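You operate a simulated robot arm through the tools that you are given. There is no shell and no other tool.

You run a simulated robot arm. Do the job below in one go: nothing can be reset, and whatever is moved stays where it is left.

## Task
Put some things from the top of the sideboard away. At the end: the red card pack (marked "CARDS") from the top of the sideboard is in the cards drawer; the green cup from the top of the sideboard is in the cards drawer; whatever was shut is shut again. Leave all else as you found it, and nothing knocked over (what rides in a drawer may roll over). Set down upright: green cup.

Only the result counts: the job must be done as asked and must still hold three seconds after the hand-in. Knocking over, shifting, dropping, spilling or breaking anything else fails it.

## Robot
A 6-joint arm with a two-finger parallel gripper, fixed in place. Base frame: the origin is on the floor under the middle of its stand, x ahead of it, y to its left, z up; the work surface is at about z = 820. Readings come in mm, rad, newtons and seconds.
With the tool pointing down near the work surface it reaches from about 260 to 680 mm from the base axis. Its first joint turns from -1.152 to 1.152 rad. Payload 2.9 kg.
Tool frame: the origin (TCP) lies between the finger pads and is the grasp point; the fingertips stand 30 mm ahead of it; z points along the fingers, y is the line along which they close. The gripper opens to 110 mm. The fingers are 20 mm wide and 10 mm thick; the gripper's body (48 by 112 mm) begins 55 mm behind the TCP.
Orientation is told as [roll, pitch, yaw] about the base's x, y, z axes, in that order, counted from this pose: with the fingers straight down and closing along the base's y, the tool's x points along the base's -x, its y along +y and its z along -z.

## Interface
- The arm moves only by the tool arm_command. Its argument "plan" is a list of rows, each an object of numbers (a shift or turn left out is 0, a gripper value left out holds the last): "x", "y", "z": the shift along the tool's x, y, z in mm; "wx", "wy", "wz": the turn, a rotation vector about the tool's x, y, z in rad; "jaw": the finger opening in mm, from 0 to 110. In form: [{"x": .., "y": .., "z": .., "wx": .., "wy": .., "wz": .., "jaw": ..}, ...]. A call has 1 to 20 rows; each row is the pose to reach, as a shift and turn from the pose commanded when the call began, along the tool's axes at that moment. Each row takes 0.2 s and may step no farther than 50 mm and 0.15 rad from the row before; otherwise, or with a gripper value out of range, the whole call is refused. A pose out of reach is approached as far as the arm can. The call stops where the force on the tool passes 40 N (or 10 N more than at its start, if that is more) or the arm is blocked; 0.2 s more then pass. The fingers move at their own pace (about 108 mm/s each) and stop on an object; they squeeze with about 31 N. The grip force told is the motor's: it shows also when the fingers shut on nothing. Time passes only in rows, and 0.2 s behind the last, so rows that repeat a pose let the fingers close. The reply holds the time, the measured pose of the TCP, the force on the tool along the base axes, the opening and the grip force, in the units named above and with some noise, with the torque about the TCP (base axes, N m) and any sound that the robot's microphone picked up, and new pictures: "views" is both (left out), scene, wrist or none.
- Cameras (640 x 400 px; columns grow to the right, rows downward): "scene" is fixed at [89.1, 464.2, 1369.7]; the picture's right is [-0.44, -0.90, 0.00], its down [-0.70, 0.34, -0.63] and it looks along [0.57, -0.28, -0.78] (base axes); focal length 343 px, centre (320, 200). "wrist" rides on the gripper at [72, 17, -103] in the tool frame; the picture's right is [-0.23, 0.97, 0.00], its down [-0.76, -0.18, -0.62] and it looks along [-0.61, -0.14, 0.78] (tool axes); focal length 222 px, centre (320, 200). There is no depth. A picture from a camera that has moved, and an enlarged one, comes with that camera's place and axes in the base frame and with its lens. The place of the scene camera against the robot may be out by one fixed shift of up to 12 mm in any direction.
- zoom(camera, box): a new picture of the part [left, top, right, bottom] of that camera's present view, enlarged. It takes no simulated time.
- job_done(): hands the job in; it is judged then, once.

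Nothing tells you positions but the pictures and the camera data. Unless the task says otherwise, let go and move clear before handing in.

The tools are called as name(argument=value, ...) on one line, values as JSON. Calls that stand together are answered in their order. arm_command: Moves the arm, as the interface text tells. Its arguments: {"type":"object","properties":{"plan":{"type":"array"},"views":{"type":"string","enum":["both","scene","wrist","none"]}},"required":["plan"]} The other tools are called the same way: zoom (camera, box) takes an enlarged picture of a part of a camera's view; job_done () hands the job in.

At the start:

```text
clock: 0.0
ee_pos: [351.0, 148.5, 1058.8]
tool_rot: [-0.001, 0.0, 0.001]
ft_force: [0.5, -0.4, -0.9]
torque: [0.01, 0.0, 0.01]
opening: 110.1
grip_force: 0.0
```

scene: 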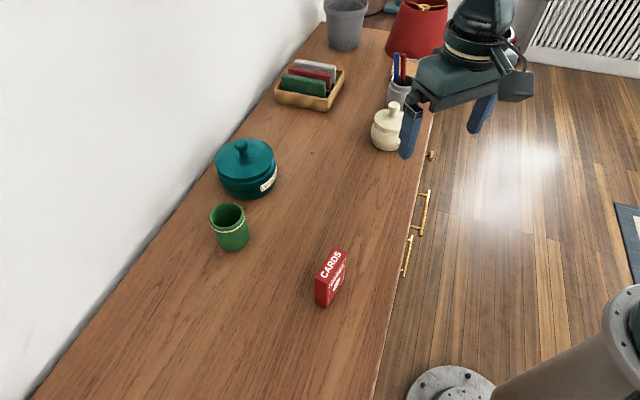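
wrist: 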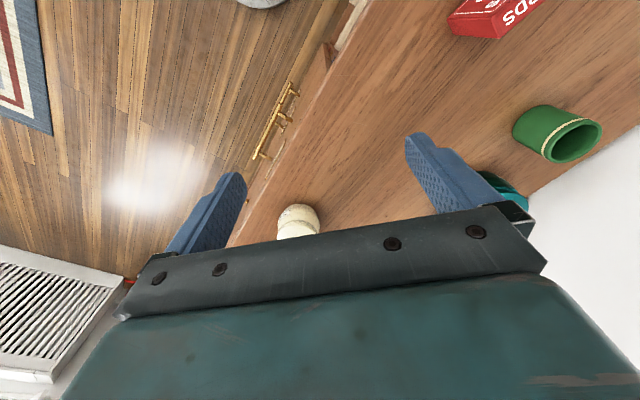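

I see a sideboard with a green cup, a red card pack, a teal lidded pot, a cream pot and a tray on top, and brass handles on its front. I'll look closer at the handles and labels before moving.

zoom(camera="scene", box=[360, 130, 480, 300])

zoom(camera="scene", box=[190, 120, 370, 320])

zoom(camera="wrist", box=[220, 60, 380, 180])

```text
2.35 times, centred on (420, 215) of scene
camera zoom: at [89.1, 464.2, 1369.7], right [-0.44, -0.9, 0.0], down [-0.7, 0.34, -0.63], along [0.57, -0.28, -0.78], focal length 806 px, centre (85, 165)
```

zoom: 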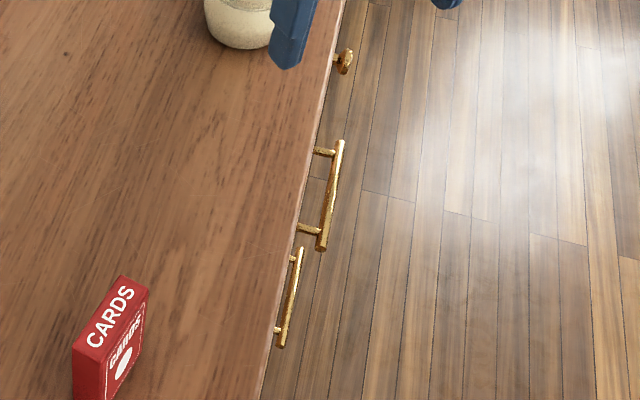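

```text
2.00 times, centred on (280, 220) of scene
camera zoom: at [89.1, 464.2, 1369.7], right [-0.44, -0.9, 0.0], down [-0.7, 0.34, -0.63], along [0.57, -0.28, -0.78], focal length 685 px, centre (400, 160)
```

zoom: 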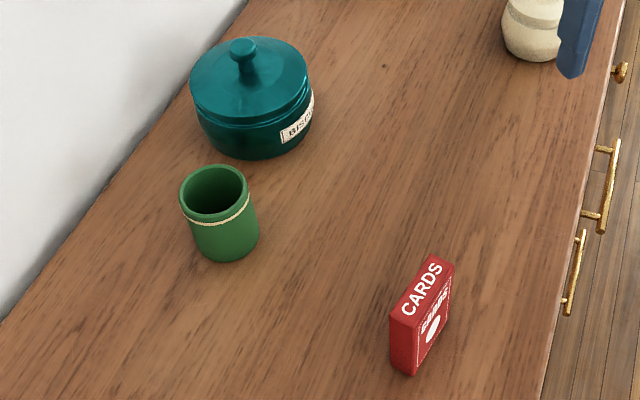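

```text
3.33 times, centred on (300, 120) of wrist
camera zoom: at [277.2, 164.4, 1163.1], right [0.23, 0.97, 0.0], down [0.76, -0.18, 0.62], along [0.61, -0.14, -0.78], focal length 740 px, centre (387, 467)
```

zoom: 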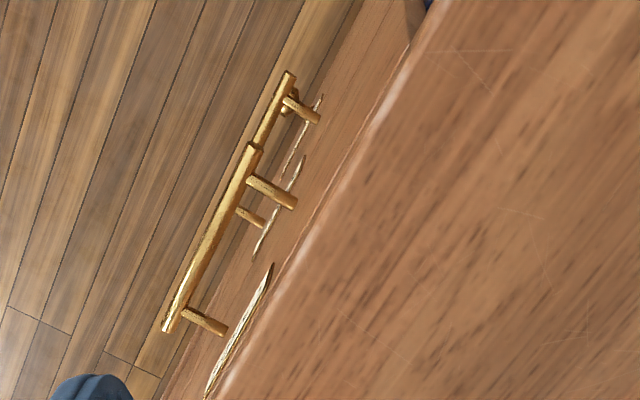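

The sideboard front runs at about 45° in front of the robot. Two stacked bar handles sit near (432, 11), at z ≈ 700 and ≈ 485, with a knob farther along. I'll move the wrist camera to look at the front and read any labels.

arm_command(plan=[{"x": 3, "y": -40, "z": 27, "wz": -0.131}, {"x": 6, "y": -79, "z": 54, "wz": -0.262}, {"x": 9, "y": -119, "z": 81, "wz": -0.393}, {"x": 13, "y": -158, "z": 108, "wz": -0.524}, {"x": 16, "y": -198, "z": 135, "wz": -0.655}, {"x": 19, "y": -237, "z": 160, "wz": -0.785}])

```text
clock: 1.4
ee_pos: [331.5, -89.6, 898.8]
tool_rot: [0.001, 0.001, 0.787]
ft_force: [0.3, 0.0, 0.7]
torque: [0.02, 0.0, 0.01]
opening: 110.2
grip_force: 0.0
camera wrist: at [266.7, -129.5, 1002.4], right [-0.53, 0.85, 0.0], down [0.66, 0.41, 0.62], along [0.53, 0.33, -0.78], focal length 222 px, centre (320, 200)
```

scene: 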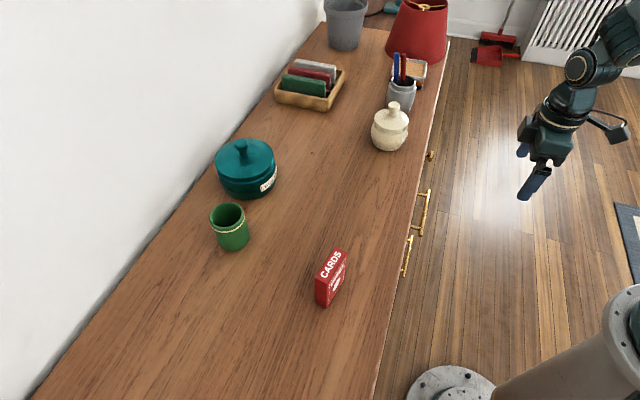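
wrist: 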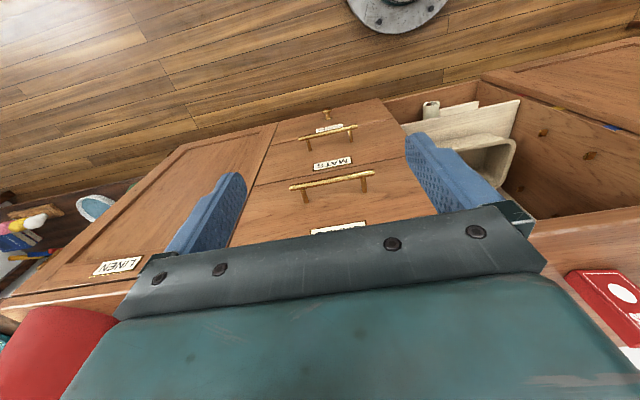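

The front shows stacked drawers with labels, and cupboard compartments to either side. I'll zoom in to read the labels.

zoom(camera="wrist", box=[240, 90, 440, 240])

zoom(camera="wrist", box=[380, 30, 640, 250])

zoom(camera="wrist", box=[0, 150, 240, 330])

```text
2.67 times, centred on (340, 165) of wrist
camera zoom: at [266.7, -129.5, 1002.4], right [-0.53, 0.85, 0.0], down [0.66, 0.41, 0.62], along [0.53, 0.33, -0.78], focal length 592 px, centre (267, 293)
```

zoom: 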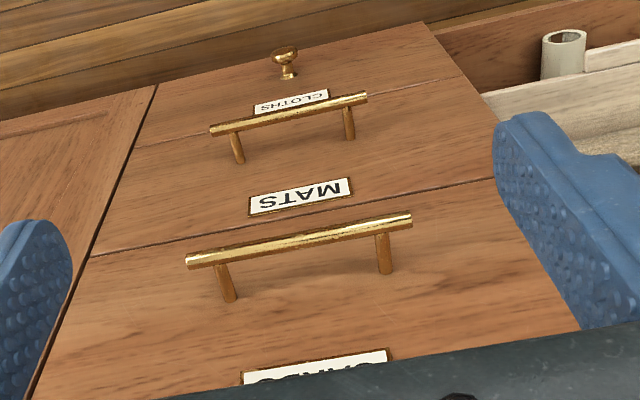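

```text
1.82 times, centred on (510, 140) of wrist
camera zoom: at [266.7, -129.5, 1002.4], right [-0.53, 0.85, 0.0], down [0.66, 0.41, 0.62], along [0.53, 0.33, -0.78], focal length 404 px, centre (-26, 309)
```

zoom: 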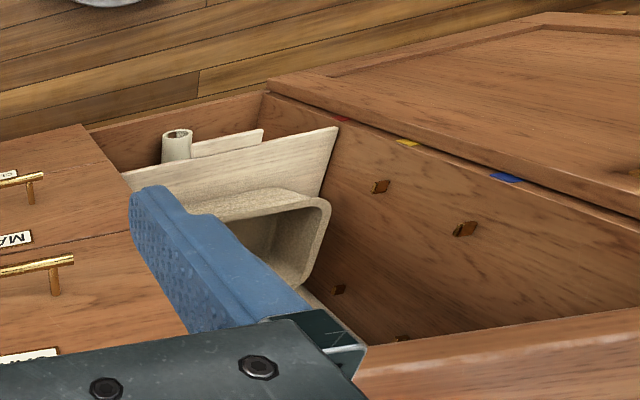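

```text
2.22 times, centred on (120, 240) of wrist
camera zoom: at [266.7, -129.5, 1002.4], right [-0.53, 0.85, 0.0], down [0.66, 0.41, 0.62], along [0.53, 0.33, -0.78], focal length 494 px, centre (764, 111)
```

zoom: 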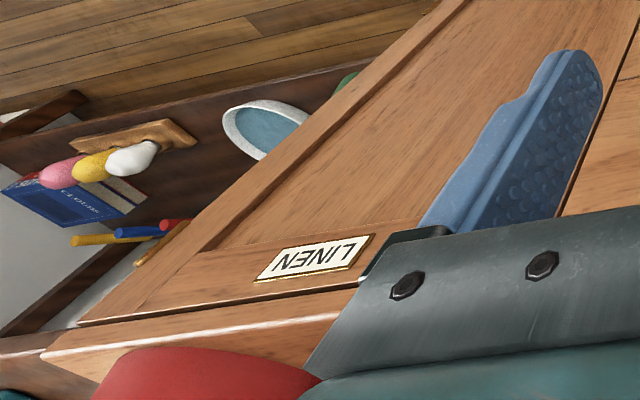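

There are three stacked drawers: the top one has a half-hidden label, then MATS, then CLOTHS. I'll raise the camera to read the top label.

arm_command(plan=[{"z": -45}, {"z": -90}, {"z": -110}], views="wrist")

```text
clock: 2.2
ee_pos: [331.5, -88.5, 1009.1]
tool_rot: [0.0, -0.002, 0.786]
ft_force: [0.3, 0.6, -0.6]
torque: [0.03, -0.02, -0.01]
opening: 110.1
grip_force: 0.0
camera wrist: at [267.6, -129.3, 1113.0], right [-0.53, 0.85, 0.0], down [0.66, 0.41, 0.62], along [0.53, 0.33, -0.78], focal length 222 px, centre (320, 200)
```

wrist: 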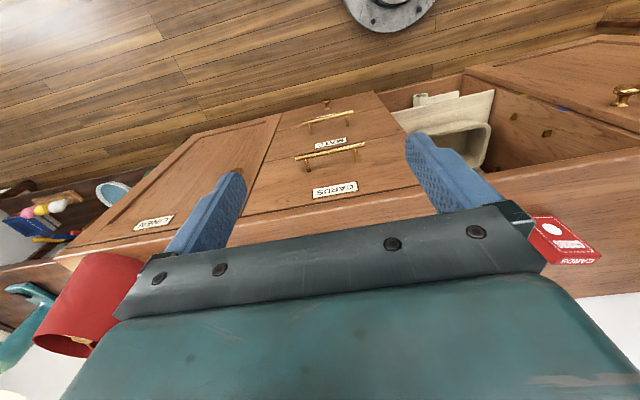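

zoom(camera="wrist", box=[230, 80, 430, 230])

zoom(camera="wrist", box=[400, 20, 640, 220])

```text
2.67 times, centred on (330, 155) of wrist
camera zoom: at [267.6, -129.3, 1113.0], right [-0.53, 0.85, 0.0], down [0.66, 0.41, 0.62], along [0.53, 0.33, -0.78], focal length 592 px, centre (293, 320)
```

zoom: 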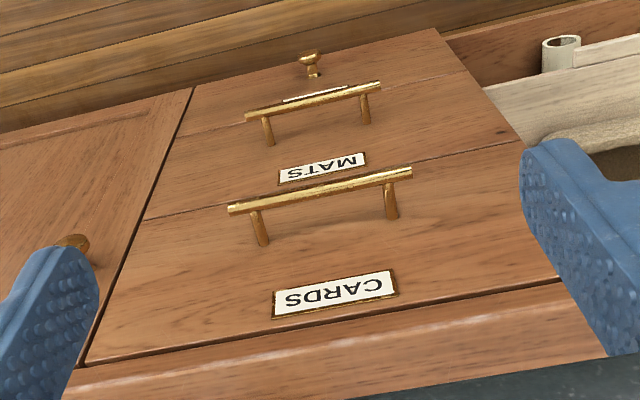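

```text
2.00 times, centred on (520, 120) of wrist
camera zoom: at [267.6, -129.3, 1113.0], right [-0.53, 0.85, 0.0], down [0.66, 0.41, 0.62], along [0.53, 0.33, -0.78], focal length 444 px, centre (-80, 360)
```

zoom: 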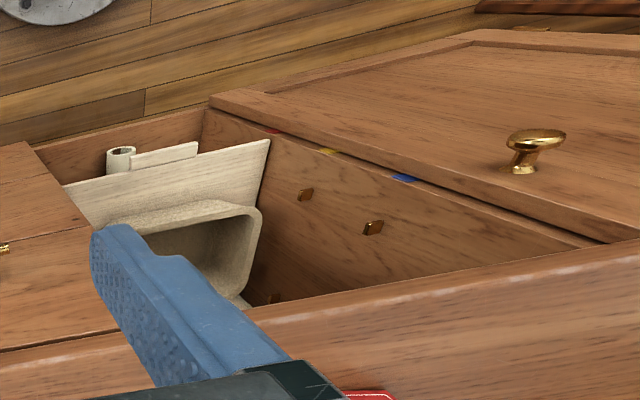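

CARDS is the top drawer, with its bar handle at roughly z ≈ 670–700. I'll turn the gripper so the fingers close across the bar, staying well in front of the panel.

arm_command(plan=[{"x": -2, "y": -1, "z": 9, "wz": 0.131}, {"x": -4, "y": -2, "z": 18, "wz": 0.262}, {"x": -6, "y": -3, "z": 27, "wz": 0.393}, {"x": -8, "y": -4, "z": 36, "wz": 0.524}, {"x": -10, "y": -5, "z": 45, "wz": 0.655}, {"x": -12, "y": -6, "z": 54, "wz": 0.786}, {"x": -14, "y": -7, "z": 63, "wz": 0.917}, {"x": -16, "y": -8, "z": 72, "wz": 1.048}, {"x": -18, "y": -9, "z": 81, "wz": 1.179}, {"x": -20, "y": -10, "z": 90, "wz": 1.31}, {"x": -22, "y": -11, "z": 99, "wz": 1.441}, {"x": -24, "y": -13, "z": 109, "wz": 1.571}])

```text
clock: 4.8
ee_pos: [359.2, -80.8, 900.3]
tool_rot: [-0.001, 0.001, -0.79]
ft_force: [0.6, -0.2, 0.4]
torque: [-0.03, 0.03, 0.01]
opening: 110.1
grip_force: 0.0
camera wrist: at [318.1, -18.3, 1003.9], right [0.85, 0.53, 0.0], down [0.41, -0.67, 0.62], along [0.33, -0.53, -0.78], focal length 222 px, centre (320, 200)
```

scene: 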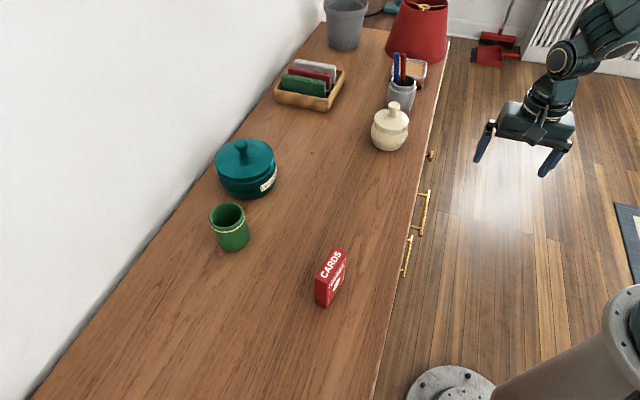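
wrist: 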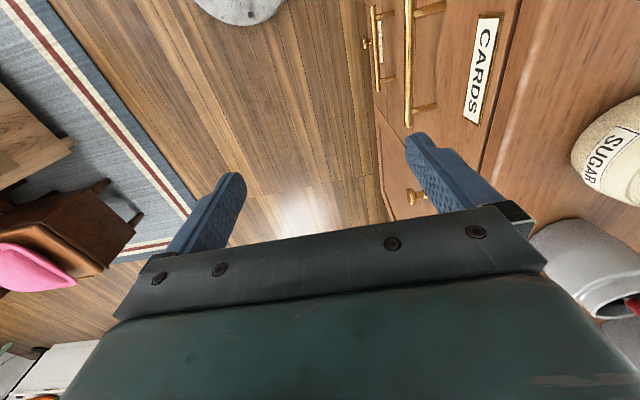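

The CARDS bar now triangulates to about s = 314 along the panel normal, z ≈ 674, centred near (441, 3). I'll tilt the gripper to 30° below horizontal, with the jaw at 40 mm, and stop 80 mm short of the bar.

arm_command(plan=[{"x": 0, "y": 5, "z": 22, "wx": -0.131, "jaw": 40}, {"x": 0, "y": 10, "z": 45, "wx": -0.262, "jaw": 40}, {"x": 0, "y": 14, "z": 67, "wx": -0.393, "jaw": 40}, {"x": 1, "y": 19, "z": 90, "wx": -0.524, "jaw": 40}, {"x": 1, "y": 24, "z": 112, "wx": -0.655, "jaw": 40}, {"x": 1, "y": 29, "z": 135, "wx": -0.786, "jaw": 40}, {"x": 1, "y": 33, "z": 157, "wx": -0.917, "jaw": 40}, {"x": 1, "y": 38, "z": 180, "wx": -1.047, "jaw": 40}])

```text
clock: 6.6
ee_pos: [384.7, -52.7, 720.2]
tool_rot: [1.049, -0.001, -0.787]
ft_force: [-0.2, -0.6, -0.3]
torque: [-0.01, 0.02, 0.01]
opening: 39.8
grip_force: 0.2
camera wrist: at [273.8, -60.0, 786.7], right [0.5, 0.18, 0.84], down [0.09, -0.98, 0.16], along [0.86, 0.0, -0.51], focal length 222 px, centre (320, 200)
```

scene: 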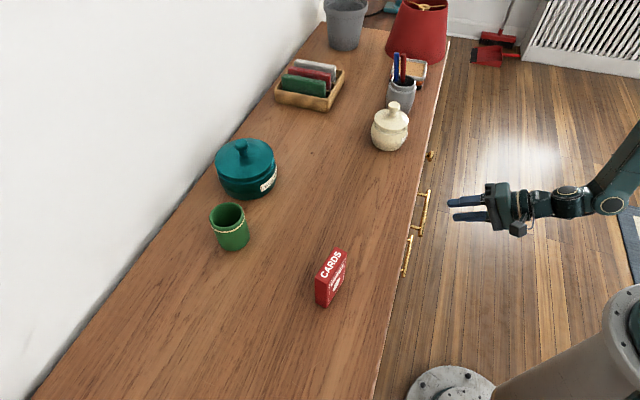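
wrist: 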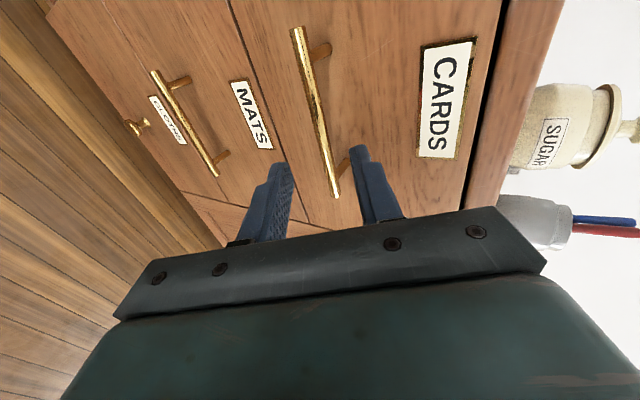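

The bar is centred between the fingers, about 92 mm ahead. I'll advance 80 mm along the tool axis and check before closing.

arm_command(plan=[{"z": 20}, {"z": 40}, {"z": 55}, {"z": 68}, {"z": 80}], views="wrist")

```text
clock: 7.8
ee_pos: [433.5, -4.4, 680.5]
tool_rot: [1.048, 0.0, -0.785]
ft_force: [-0.3, 0.2, -0.4]
torque: [0.0, -0.04, 0.0]
opening: 39.9
grip_force: 0.1
camera wrist: at [323.8, -11.3, 746.7], right [0.5, 0.18, 0.84], down [0.09, -0.98, 0.16], along [0.86, 0.0, -0.51], focal length 222 px, centre (320, 200)
```

wrist: 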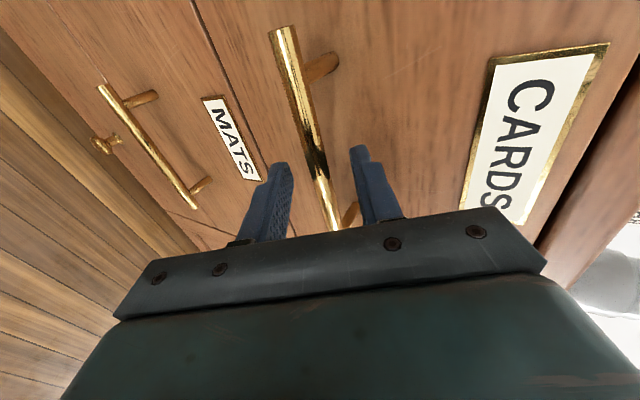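

The bar lies between the fingers with no contact. Closing on it now.

arm_command(plan=[{"jaw": 0}, {"jaw": 0}, {"jaw": 0}], views="wrist")

```text
clock: 8.6
ee_pos: [432.3, -3.5, 681.4]
tool_rot: [1.048, 0.0, -0.786]
ft_force: [0.8, 0.6, 10.8]
torque: [0.09, -0.01, 0.03]
opening: 11.4
grip_force: 45.0
camera wrist: at [323.7, -11.4, 747.3], right [0.5, 0.18, 0.84], down [0.09, -0.98, 0.16], along [0.86, 0.0, -0.51], focal length 222 px, centre (320, 200)
```

wrist: 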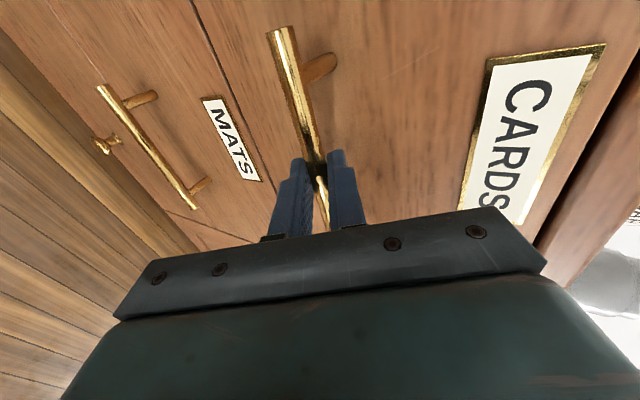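

The handle is gripped with an opening of 11.4 mm. I'll pull straight out along the drawer axis, starting gently.

arm_command(plan=[{"y": -1.6, "z": -4.8, "jaw": 0}, {"y": -4.1, "z": -9.2, "jaw": 0}, {"y": -9.1, "z": -17.8, "jaw": 0}, {"y": -14.1, "z": -26.5, "jaw": 0}, {"y": -19.1, "z": -35.1, "jaw": 0}])

```text
clock: 9.8
ee_pos: [404.3, -32.4, 680.8]
tool_rot: [1.046, 0.001, -0.786]
ft_force: [4.1, -2.4, -2.2]
torque: [0.08, 0.3, 0.32]
opening: 11.5
grip_force: 45.1
camera wrist: at [295.2, -39.8, 747.5], right [0.51, 0.18, 0.84], down [0.09, -0.98, 0.16], along [0.86, 0.0, -0.51], focal length 222 px, centre (320, 200)
```

scene: 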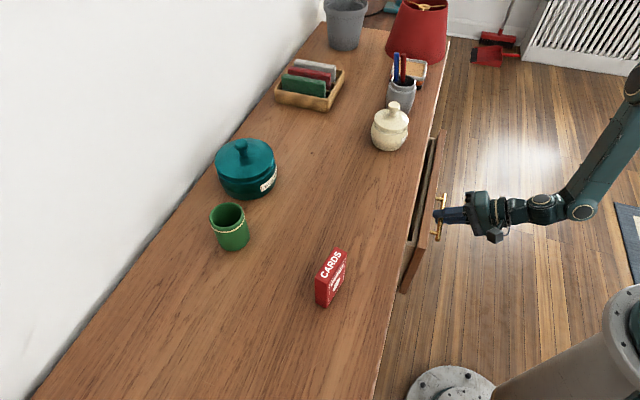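
wrist: 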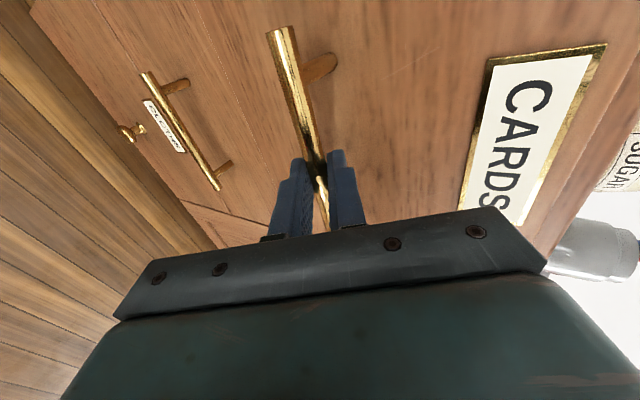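

The drawer is sliding freely, out about 40 mm. I'll keep pulling.

arm_command(plan=[{"y": -6, "z": -10.4, "jaw": 0}, {"y": -12, "z": -20.8, "jaw": 0}, {"y": -18, "z": -31.2, "jaw": 0}, {"y": -24, "z": -41.6, "jaw": 0}, {"y": -30, "z": -52, "jaw": 0}, {"y": -36, "z": -62.4, "jaw": 0}, {"y": -42, "z": -72.7, "jaw": 0}, {"y": -48, "z": -83.1, "jaw": 0}, {"y": -54, "z": -93.5, "jaw": 0}, {"y": -60, "z": -103.9, "jaw": 0}])

```text
clock: 12.0
ee_pos: [320.5, -117.3, 679.8]
tool_rot: [1.045, 0.0, -0.787]
ft_force: [5.7, -3.4, -21.8]
torque: [-0.27, 0.09, -0.21]
opening: 11.6
grip_force: 44.7
camera wrist: at [210.3, -124.6, 747.8], right [0.51, 0.18, 0.84], down [0.09, -0.98, 0.16], along [0.86, 0.0, -0.52], focal length 222 px, centre (320, 200)
```

scene: 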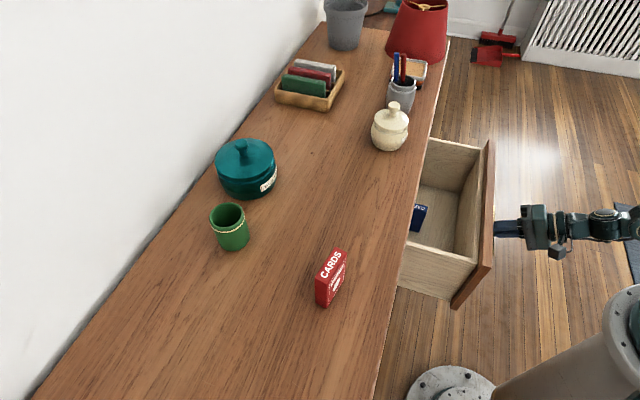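
wrist: 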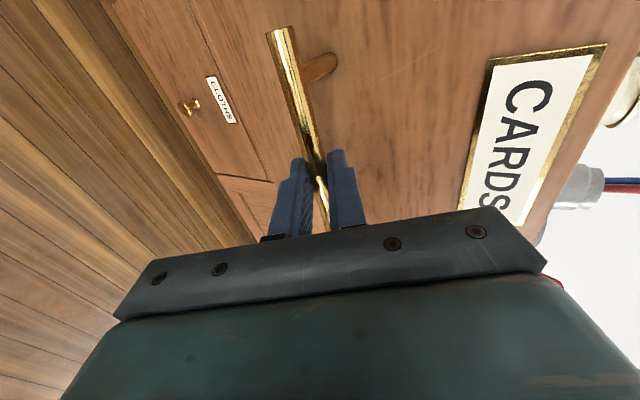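

The drawer is out about 160 mm and there is already a blue pack inside it. I'll pull another 50 mm, relaxing slightly downward to ease the vertical load.

arm_command(plan=[{"y": -6.1, "z": -8, "jaw": 0}, {"y": -11.1, "z": -16.6, "jaw": 0}, {"y": -16.1, "z": -25.3, "jaw": 0}, {"y": -21.1, "z": -33.9, "jaw": 0}, {"y": -26.1, "z": -42.6, "jaw": 0}])

```text
clock: 13.2
ee_pos: [305.5, -132.3, 680.8]
tool_rot: [1.05, 0.009, -0.775]
ft_force: [-19.9, 21.9, 8.4]
torque: [-0.31, -0.41, -0.08]
opening: 11.6
grip_force: 45.1
out of reach, approached as far as the arm can: row 3, 4, 5
camera wrist: at [196.4, -141.0, 747.8], right [0.51, 0.18, 0.84], down [0.1, -0.98, 0.15], along [0.86, 0.01, -0.52], focal length 222 px, centre (320, 200)
```

scene: 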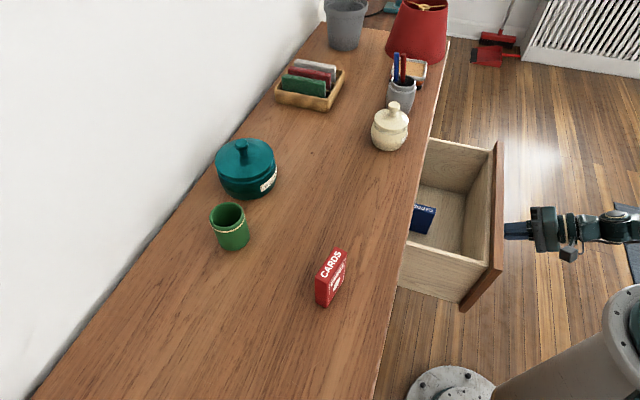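
wrist: 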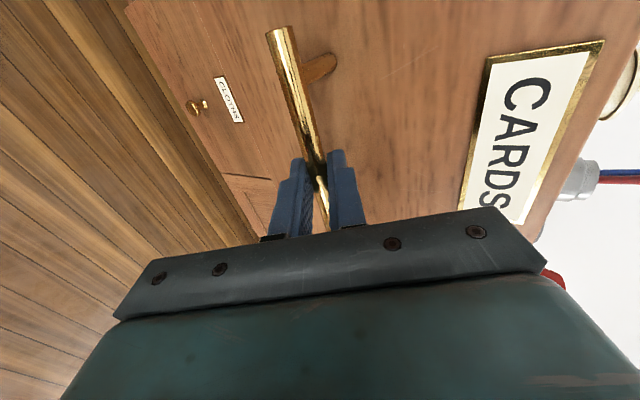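

The arm's reach stopped the pull at about 180 mm open, in this posture. I'll loosen the jaw around the bar to relieve the side load and check the pose.

arm_command(plan=[{"jaw": 28}, {"jaw": 28}], views="wrist")

```text
clock: 13.8
ee_pos: [308.5, -137.1, 679.7]
tool_rot: [1.045, -0.002, -0.786]
ft_force: [-0.3, -0.5, 0.4]
torque: [-0.01, 0.02, 0.03]
opening: 28.2
grip_force: 0.0
camera wrist: at [198.6, -144.3, 746.6], right [0.51, 0.18, 0.84], down [0.09, -0.98, 0.16], along [0.86, 0.0, -0.51], focal length 222 px, centre (320, 200)
```

wrist: 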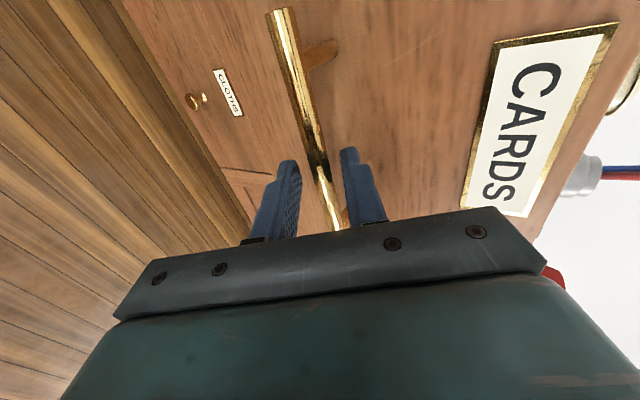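

The hand is relaxed and the bar is still between the fingers. I'll rotate the hand about the bar to a steeper angle, which gives the wrist more room, then regrip and pull further.

arm_command(plan=[{"y": 1.8, "z": 0, "wx": 0.145, "jaw": 28}, {"y": 3.6, "z": 0.1, "wx": 0.29, "jaw": 28}, {"y": 5.4, "z": 0.6, "wx": 0.436, "jaw": 28}, {"y": 5.4, "z": 0.6, "wx": 0.436, "jaw": 28}], views="wrist")

```text
clock: 14.8
ee_pos: [310.4, -133.9, 685.3]
tool_rot: [0.61, 0.001, -0.786]
ft_force: [-0.7, -0.3, 0.0]
torque: [0.01, 0.01, 0.0]
opening: 28.1
grip_force: 0.1
camera wrist: at [225.6, -116.5, 779.0], right [0.73, 0.4, 0.56], down [0.18, -0.89, 0.41], along [0.66, -0.2, -0.72], focal length 222 px, centre (320, 200)
```

wrist: 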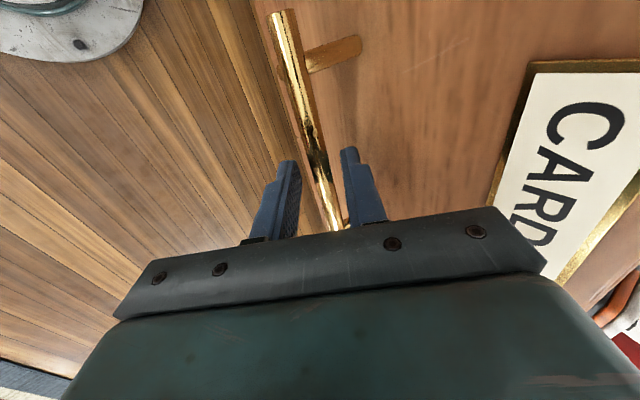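

Regripping and pulling further out.

arm_command(plan=[{"jaw": 0}, {"jaw": 0}, {"jaw": 0}, {"y": -8.2, "z": -5.7, "jaw": 0}, {"y": -16.4, "z": -11.5, "jaw": 0}, {"y": -24.6, "z": -17.2, "jaw": 0}, {"y": -32.8, "z": -23, "jaw": 0}, {"y": -41, "z": -28.7, "jaw": 0}, {"y": -49.1, "z": -34.4, "jaw": 0}])

```text
clock: 16.8
ee_pos: [268.1, -176.3, 685.8]
tool_rot: [0.615, -0.001, -0.786]
ft_force: [1.2, 0.8, 34.5]
torque: [0.22, -0.06, -0.05]
opening: 11.5
grip_force: 44.7
camera wrist: at [183.7, -158.2, 779.2], right [0.72, 0.4, 0.56], down [0.18, -0.9, 0.41], along [0.67, -0.19, -0.72], focal length 222 px, centre (320, 200)
```

scene: 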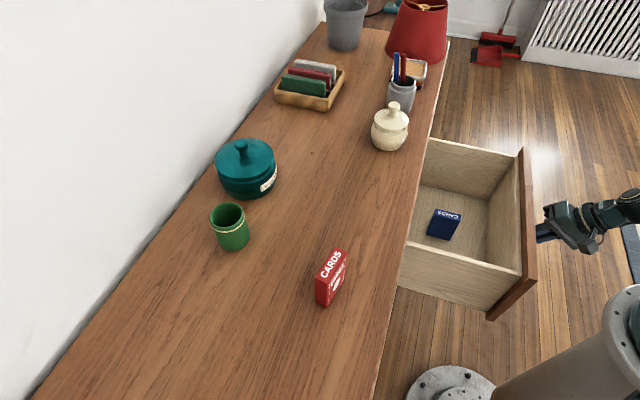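
wrist: 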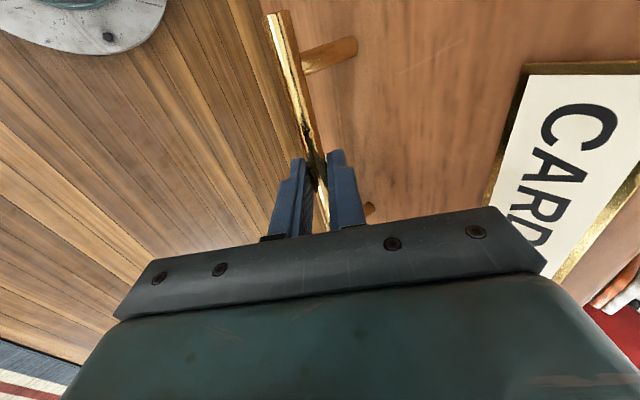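

The drawer is open about 240 mm, with the blue pack sitting inside toward the right. I'll release the handle and back off upward.

arm_command(plan=[{"jaw": 40}, {"jaw": 40}, {"y": 4, "z": -14.3, "jaw": 40}, {"y": 7.9, "z": -28.7, "jaw": 40}, {"y": 16, "z": -45, "jaw": 40}, {"y": 27, "z": -60, "jaw": 40}])

```text
clock: 18.2
ee_pos: [258.5, -185.2, 749.9]
tool_rot: [0.611, 0.0, -0.787]
ft_force: [-0.5, 0.6, -0.4]
torque: [0.0, -0.03, 0.0]
opening: 39.9
grip_force: 0.0
camera wrist: at [173.9, -167.5, 844.0], right [0.72, 0.4, 0.56], down [0.18, -0.89, 0.41], along [0.66, -0.19, -0.72], focal length 222 px, centre (320, 200)
```

scene: 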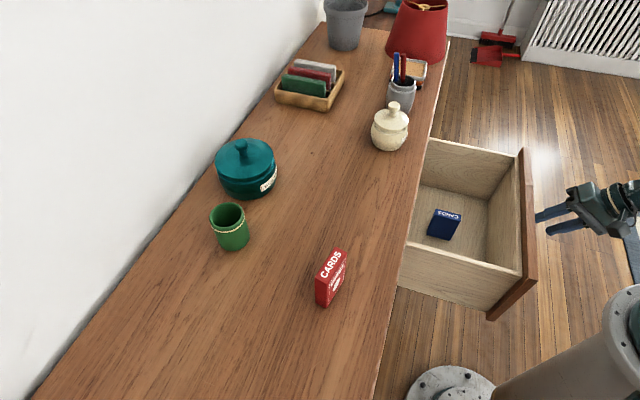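
wrist: 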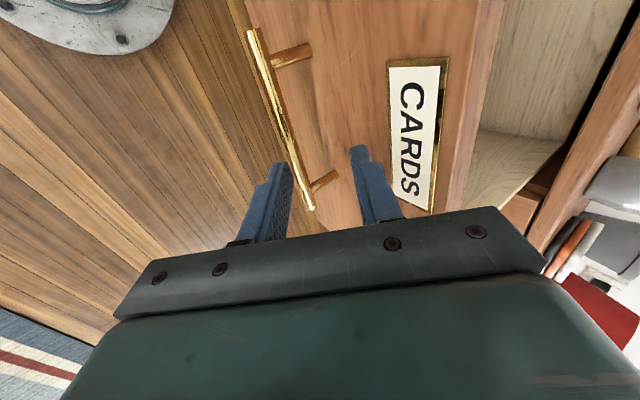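

I'm clear of the handle. I'll rise and straighten the tool to get a view into the drawer from above.

arm_command(plan=[{"y": 20, "z": -28.7, "wx": 0.07}, {"y": 43, "z": -61.4, "wx": 0.15}, {"y": 66, "z": -94.2, "wx": 0.25}, {"y": 102.5, "z": -111.4, "wx": 0.35}, {"y": 144.3, "z": -118.7, "wx": 0.45}, {"y": 184.4, "z": -115, "wx": 0.54}, {"y": 210.6, "z": -108.9, "wx": 0.611, "jaw": 110}, {"y": 210.6, "z": -108.9, "wx": 0.611, "jaw": 110}])

```text
clock: 20.0
ee_pos: [336.0, -108.0, 960.4]
tool_rot: [0.0, -0.002, -0.788]
ft_force: [-0.6, 0.0, -0.5]
torque: [0.03, -0.01, 0.01]
opening: 109.8
grip_force: 0.1
camera wrist: at [296.1, -45.7, 1063.6], right [0.85, 0.53, 0.0], down [0.41, -0.66, 0.62], along [0.33, -0.53, -0.78], focal length 222 px, centre (320, 200)
```

scene: 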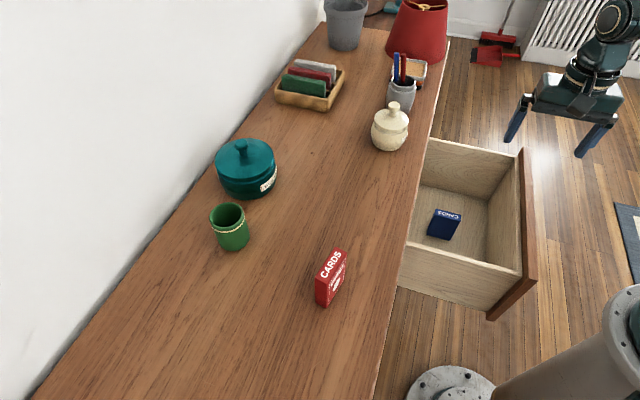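
wrist: 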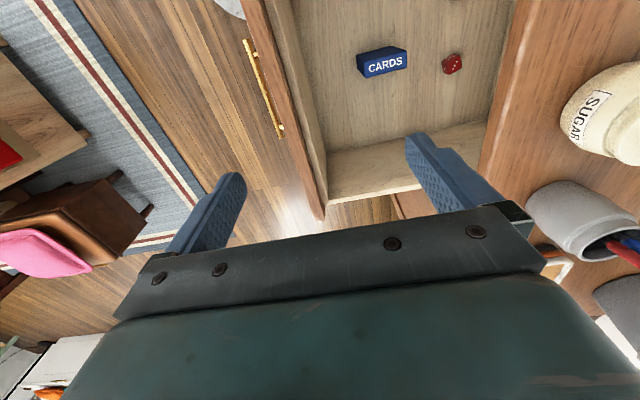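

The drawer holds a blue CARDS pack and a red die. I'll zoom in to work out the drawer floor, walls and free space.

zoom(camera="wrist", box=[230, 0, 550, 220])

zoom(camera="scene", box=[370, 120, 560, 330])

```text
1.82 times, centred on (390, 110) of wrist
camera zoom: at [296.1, -45.7, 1063.6], right [0.85, 0.53, 0.0], down [0.41, -0.66, 0.62], along [0.33, -0.53, -0.78], focal length 404 px, centre (193, 364)
```

zoom: 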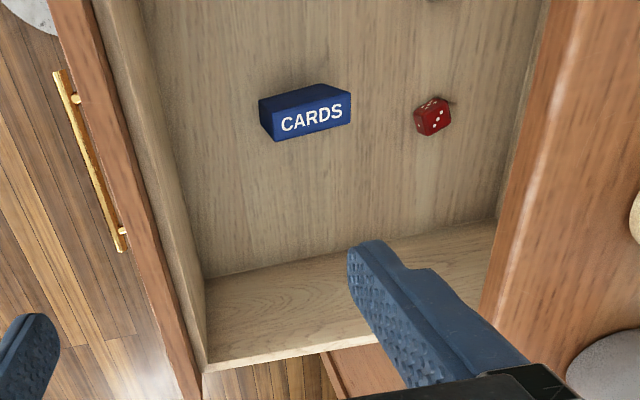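

```text
1.90 times, centred on (465, 225) of scene
camera zoom: at [89.1, 464.3, 1369.7], right [-0.44, -0.9, 0.0], down [-0.7, 0.34, -0.63], along [0.57, -0.28, -0.78], focal length 653 px, centre (44, 152)
```

zoom: 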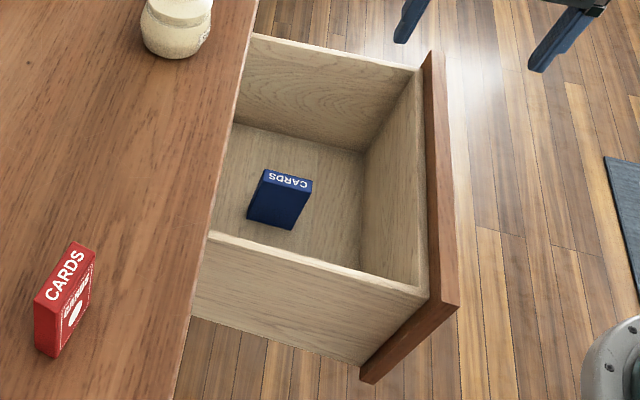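

Drawer floor is about z ≈ 588, with walls to ≈ 769. The blue pack stands upright near t ≈ 310, and the left third (t ≈ 140–280) and right third (t ≈ 340–478) are free. Next I'll go above the red card pack for a measuring look.

arm_command(plan=[{"x": 34, "y": 29, "z": -5}, {"x": 67, "y": 59, "z": -10}, {"x": 101, "y": 88, "z": -15}, {"x": 135, "y": 118, "z": -20}, {"x": 168, "y": 147, "z": -25}, {"x": 202, "y": 176, "z": -30}, {"x": 236, "y": 206, "z": -35}, {"x": 270, "y": 235, "z": -40}, {"x": 303, "y": 265, "z": -45}, {"x": 337, "y": 294, "z": -50}])

```text
clock: 22.2
ee_pos: [305.9, 338.6, 1008.8]
tool_rot: [0.002, 0.0, -0.784]
ft_force: [-0.1, 0.0, -0.3]
torque: [0.02, 0.0, 0.0]
opening: 110.0
grip_force: 0.0
camera wrist: at [265.5, 401.3, 1112.6], right [0.85, 0.53, 0.0], down [0.41, -0.66, 0.62], along [0.33, -0.53, -0.78], focal length 222 px, centre (320, 200)
```

scene: 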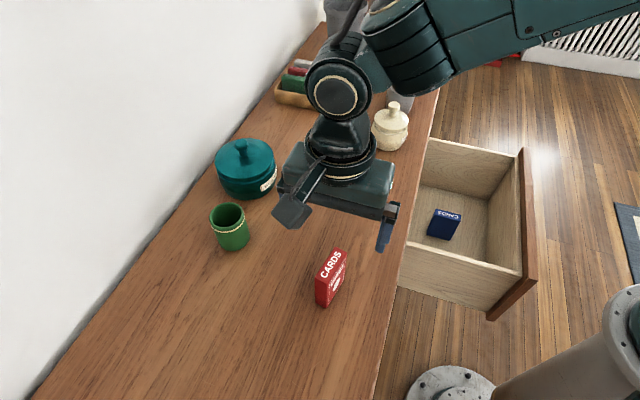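
wrist: 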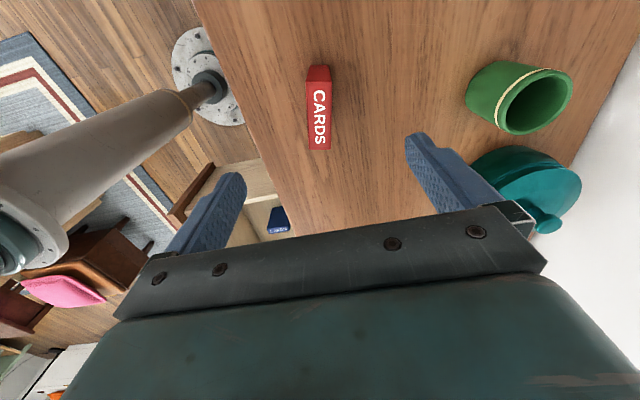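

zoom(camera="wrist", box=[260, 40, 420, 180])

zoom(camera="wrist", box=[420, 20, 640, 240])

```text
2.86 times, centred on (340, 110) of wrist
camera zoom: at [265.5, 401.3, 1112.6], right [0.85, 0.53, 0.0], down [0.41, -0.66, 0.62], along [0.33, -0.53, -0.78], focal length 635 px, centre (263, 457)
```

zoom: 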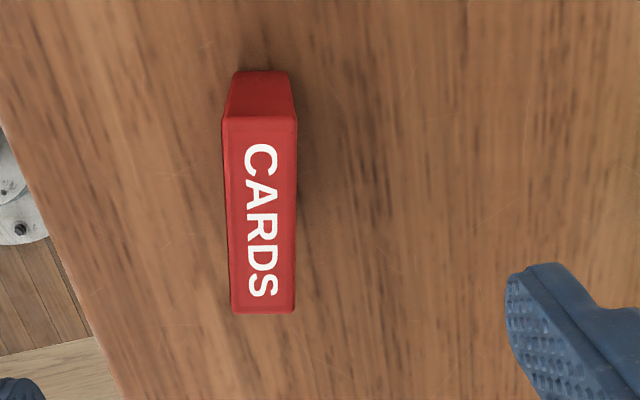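

```text
1.82 times, centred on (530, 130) of wrist
camera zoom: at [265.5, 401.3, 1112.6], right [0.85, 0.53, 0.0], down [0.41, -0.66, 0.62], along [0.33, -0.53, -0.78], focal length 404 px, centre (-62, 327)
```

zoom: 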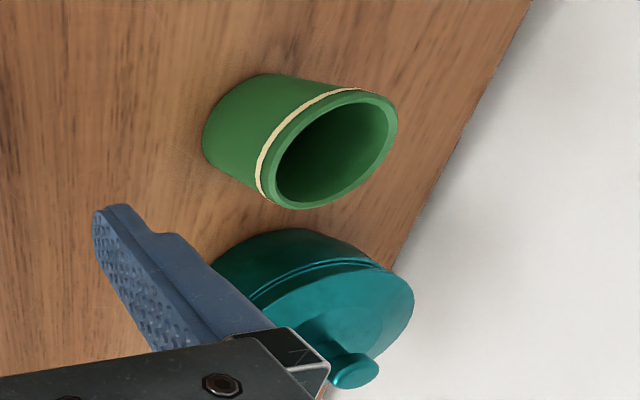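

The red pack stands upright, centred near (301, 343), top ≈ 910, about 21 mm thick and turned roughly 12° from the front. I'll align to it and descend with the jaw at 60.

arm_command(plan=[{"x": 3, "z": 15, "wz": 0.11, "jaw": 60}, {"x": 6.5, "z": 40, "wz": 0.218, "jaw": 60}, {"x": 6.5, "z": 60, "wz": 0.218, "jaw": 60}], views="wrist")

```text
clock: 23.0
ee_pos: [300.3, 343.6, 947.8]
tool_rot: [-0.002, 0.001, -1.005]
ft_force: [-0.3, -0.8, 0.0]
torque: [0.0, 0.01, -0.01]
opening: 59.8
grip_force: 0.0
camera wrist: at [275.7, 412.9, 1052.4], right [0.94, 0.33, 0.0], down [0.26, -0.74, 0.62], along [0.21, -0.59, -0.78], focal length 222 px, centre (320, 200)
```

wrist: 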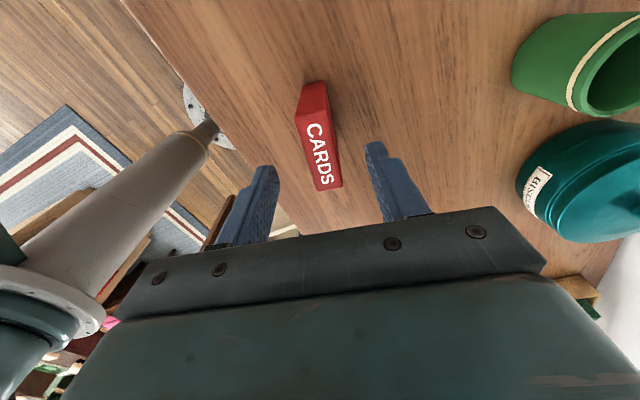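

The pack is centred between the fingers. Descending to grasp height, then closing.

arm_command(plan=[{"z": 20}, {"z": 38}, {"z": 50}, {"z": 58}, {"z": 58, "jaw": 0}, {"z": 58, "jaw": 0}, {"z": 58, "jaw": 0}])

```text
clock: 24.6
ee_pos: [301.9, 343.0, 892.2]
tool_rot: [0.0, -0.001, -1.004]
ft_force: [1.2, 1.3, 0.7]
torque: [0.02, -0.01, -0.02]
opening: 21.5
grip_force: 31.3
camera wrist: at [275.5, 412.2, 995.4], right [0.94, 0.33, 0.0], down [0.26, -0.74, 0.62], along [0.21, -0.59, -0.78], focal length 222 px, centre (320, 200)
```

scene: 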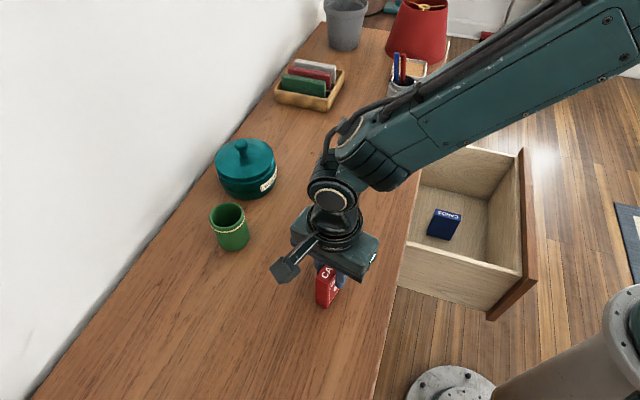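
wrist: 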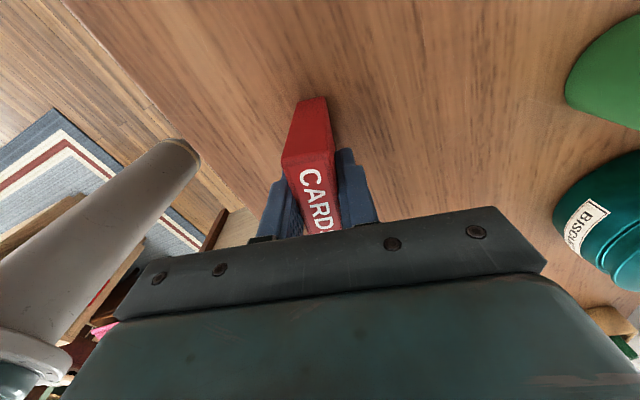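

The pack is gripped at 21.5 mm. Lifting it straight up.

arm_command(plan=[{"z": -15, "jaw": 0}, {"z": -45, "jaw": 0}, {"z": -80, "jaw": 0}, {"z": -115, "jaw": 0}], views="wrist")

```text
clock: 25.6
ee_pos: [301.2, 343.7, 1007.0]
tool_rot: [0.0, 0.0, -1.003]
ft_force: [-0.4, 0.6, -1.3]
torque: [0.0, 0.03, 0.02]
opening: 21.6
grip_force: 30.6
camera wrist: at [275.2, 412.4, 1110.2], right [0.94, 0.33, 0.0], down [0.26, -0.74, 0.62], along [0.21, -0.59, -0.78], focal length 222 px, centre (320, 200)
```

wrist: 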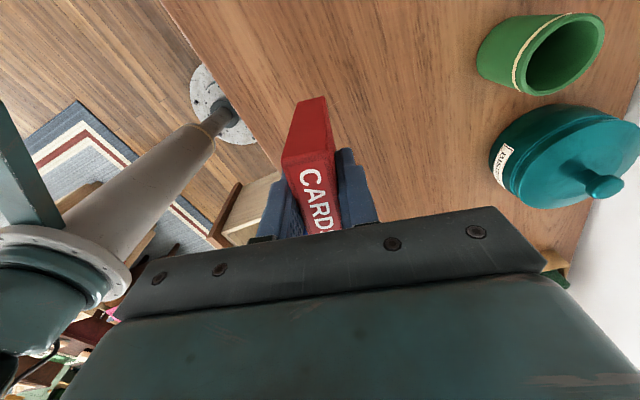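

The pack is held firmly. I'll carry it over the right third of the open drawer, turning so the fingers close along the drawer width.

arm_command(plan=[{"x": -33.4, "y": -7.7, "wz": -0.128, "jaw": 0}, {"x": -66.9, "y": -15.3, "wz": -0.256, "jaw": 0}, {"x": -100.3, "y": -23, "wz": -0.384, "jaw": 0}, {"x": -133.7, "y": -30.6, "wz": -0.512, "jaw": 0}, {"x": -167.2, "y": -38.3, "wz": -0.64, "jaw": 0}, {"x": -200.6, "y": -45.9, "wz": -0.768, "jaw": 0}, {"x": -234, "y": -53.6, "wz": -0.895, "jaw": 0}, {"x": -267.5, "y": -61.2, "wz": -1.023, "jaw": 0}, {"x": -300.9, "y": -68.9, "wz": -1.151, "jaw": 0}, {"x": -334.4, "y": -76.5, "wz": -1.279, "jaw": 0}, {"x": -367.8, "y": -84.2, "wz": -1.407, "jaw": 0}, {"x": -401.2, "y": -91.8, "wz": -1.535, "jaw": 0}, {"x": -434.7, "y": -99.5, "wz": -1.662, "jaw": 0}, {"x": -468.1, "y": -107.1, "wz": -1.789, "jaw": 0}])

```text
clock: 28.6
ee_pos: [463.2, -109.8, 1006.7]
tool_rot: [0.0, 0.0, 0.786]
ft_force: [-0.4, 0.1, -1.1]
torque: [0.04, -0.03, -0.02]
opening: 21.5
grip_force: 30.6
camera wrist: at [398.5, -150.4, 1110.0], right [-0.53, 0.85, 0.0], down [0.66, 0.41, 0.62], along [0.53, 0.33, -0.78], focal length 222 px, centre (320, 200)
```

scene: 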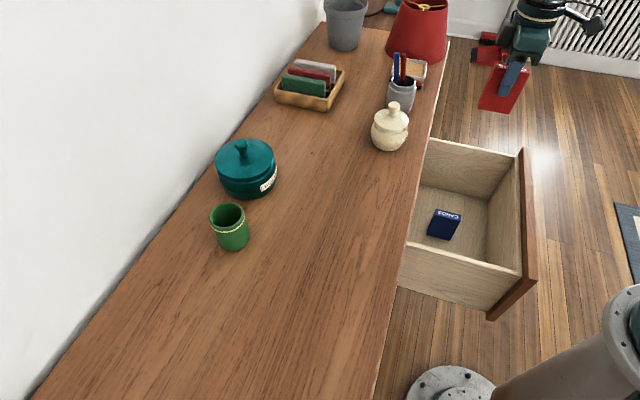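
wrist: 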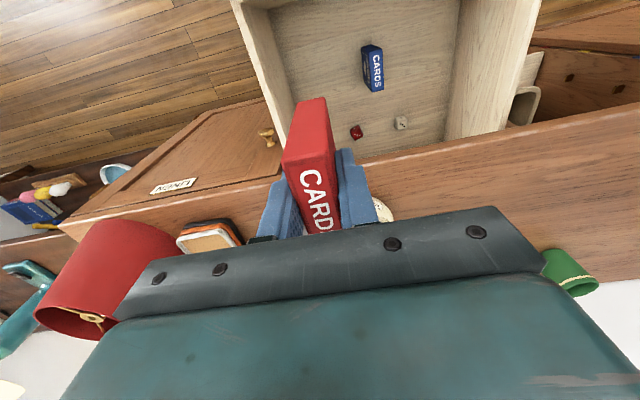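

zoom(camera="wrist", box=[220, 0, 560, 210])

```text
1.88 times, centred on (390, 105) of wrist
camera zoom: at [398.5, -150.4, 1110.0], right [-0.53, 0.85, 0.0], down [0.66, 0.41, 0.62], along [0.53, 0.33, -0.78], focal length 418 px, centre (188, 379)
```

zoom: 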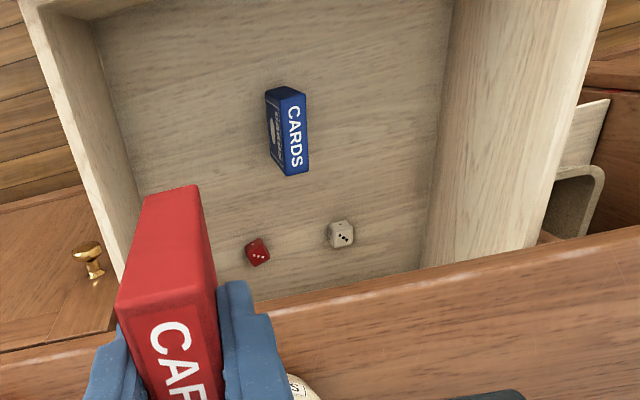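

Blue pack occupies s 233–292, t 298–320; two dice lie deeper at s ≈ 396. I'll lower the red pack at s = 250, t ≈ 397, clear of walls and contents.

arm_command(plan=[{"y": 4, "z": 40, "jaw": 0}, {"y": 8, "z": 80, "jaw": 0}, {"y": 8, "z": 120, "jaw": 0}, {"y": 8, "z": 160, "jaw": 0}, {"y": 8, "z": 200, "jaw": 0}, {"y": 8, "z": 235, "jaw": 0}, {"y": 8, "z": 265, "jaw": 0}, {"y": 8, "z": 290, "jaw": 0}])

```text
clock: 30.4
ee_pos: [456.0, -103.0, 717.0]
tool_rot: [-0.001, -0.001, 0.785]
ft_force: [-0.5, 0.6, -1.2]
torque: [0.0, -0.01, -0.02]
opening: 21.5
grip_force: 30.9
camera wrist: at [392.4, -144.3, 819.9], right [-0.53, 0.85, 0.0], down [0.66, 0.41, 0.62], along [0.53, 0.33, -0.78], focal length 222 px, centre (320, 200)
```

scene: 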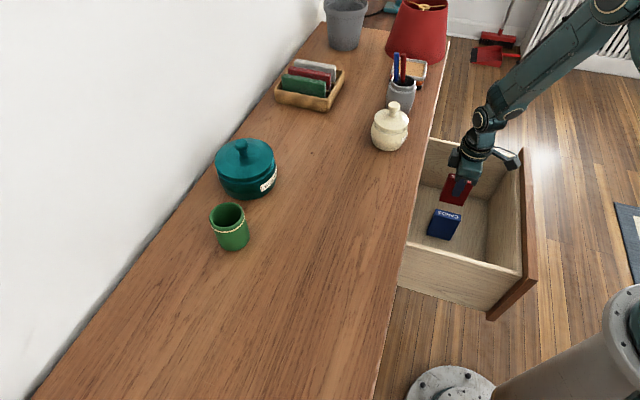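
wrist: 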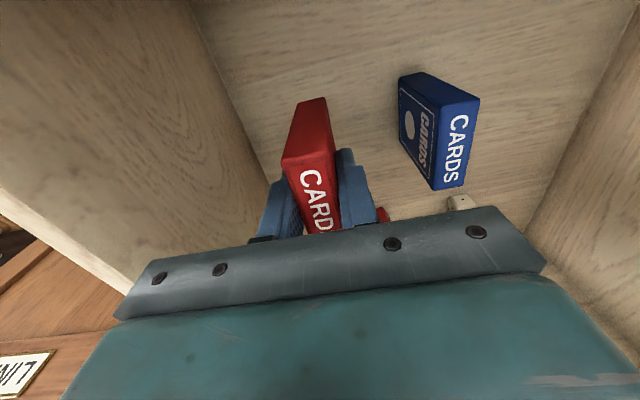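

Clear of both walls and the blue pack. Continuing down toward the floor slowly.

arm_command(plan=[{"z": 15, "jaw": 0}, {"z": 28, "jaw": 0}, {"z": 38, "jaw": 0}, {"z": 44, "jaw": 0}, {"z": 48, "jaw": 0}])

```text
clock: 31.6
ee_pos: [458.3, -103.6, 668.5]
tool_rot: [-0.002, -0.001, 0.787]
ft_force: [-4.5, 3.2, 22.3]
torque: [0.05, 0.5, -0.05]
opening: 21.6
grip_force: 31.1
camera wrist: at [393.2, -143.8, 773.2], right [-0.53, 0.85, 0.0], down [0.66, 0.41, 0.62], along [0.53, 0.33, -0.78], focal length 222 px, centre (320, 200)
```

scene: 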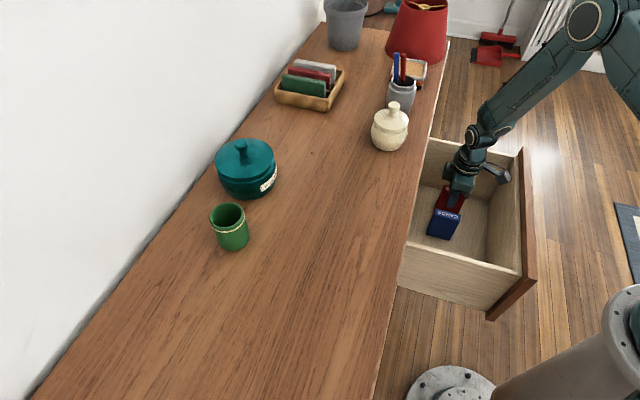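
wrist: 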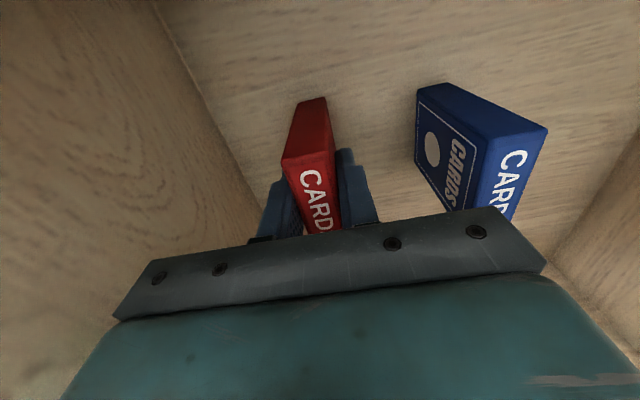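

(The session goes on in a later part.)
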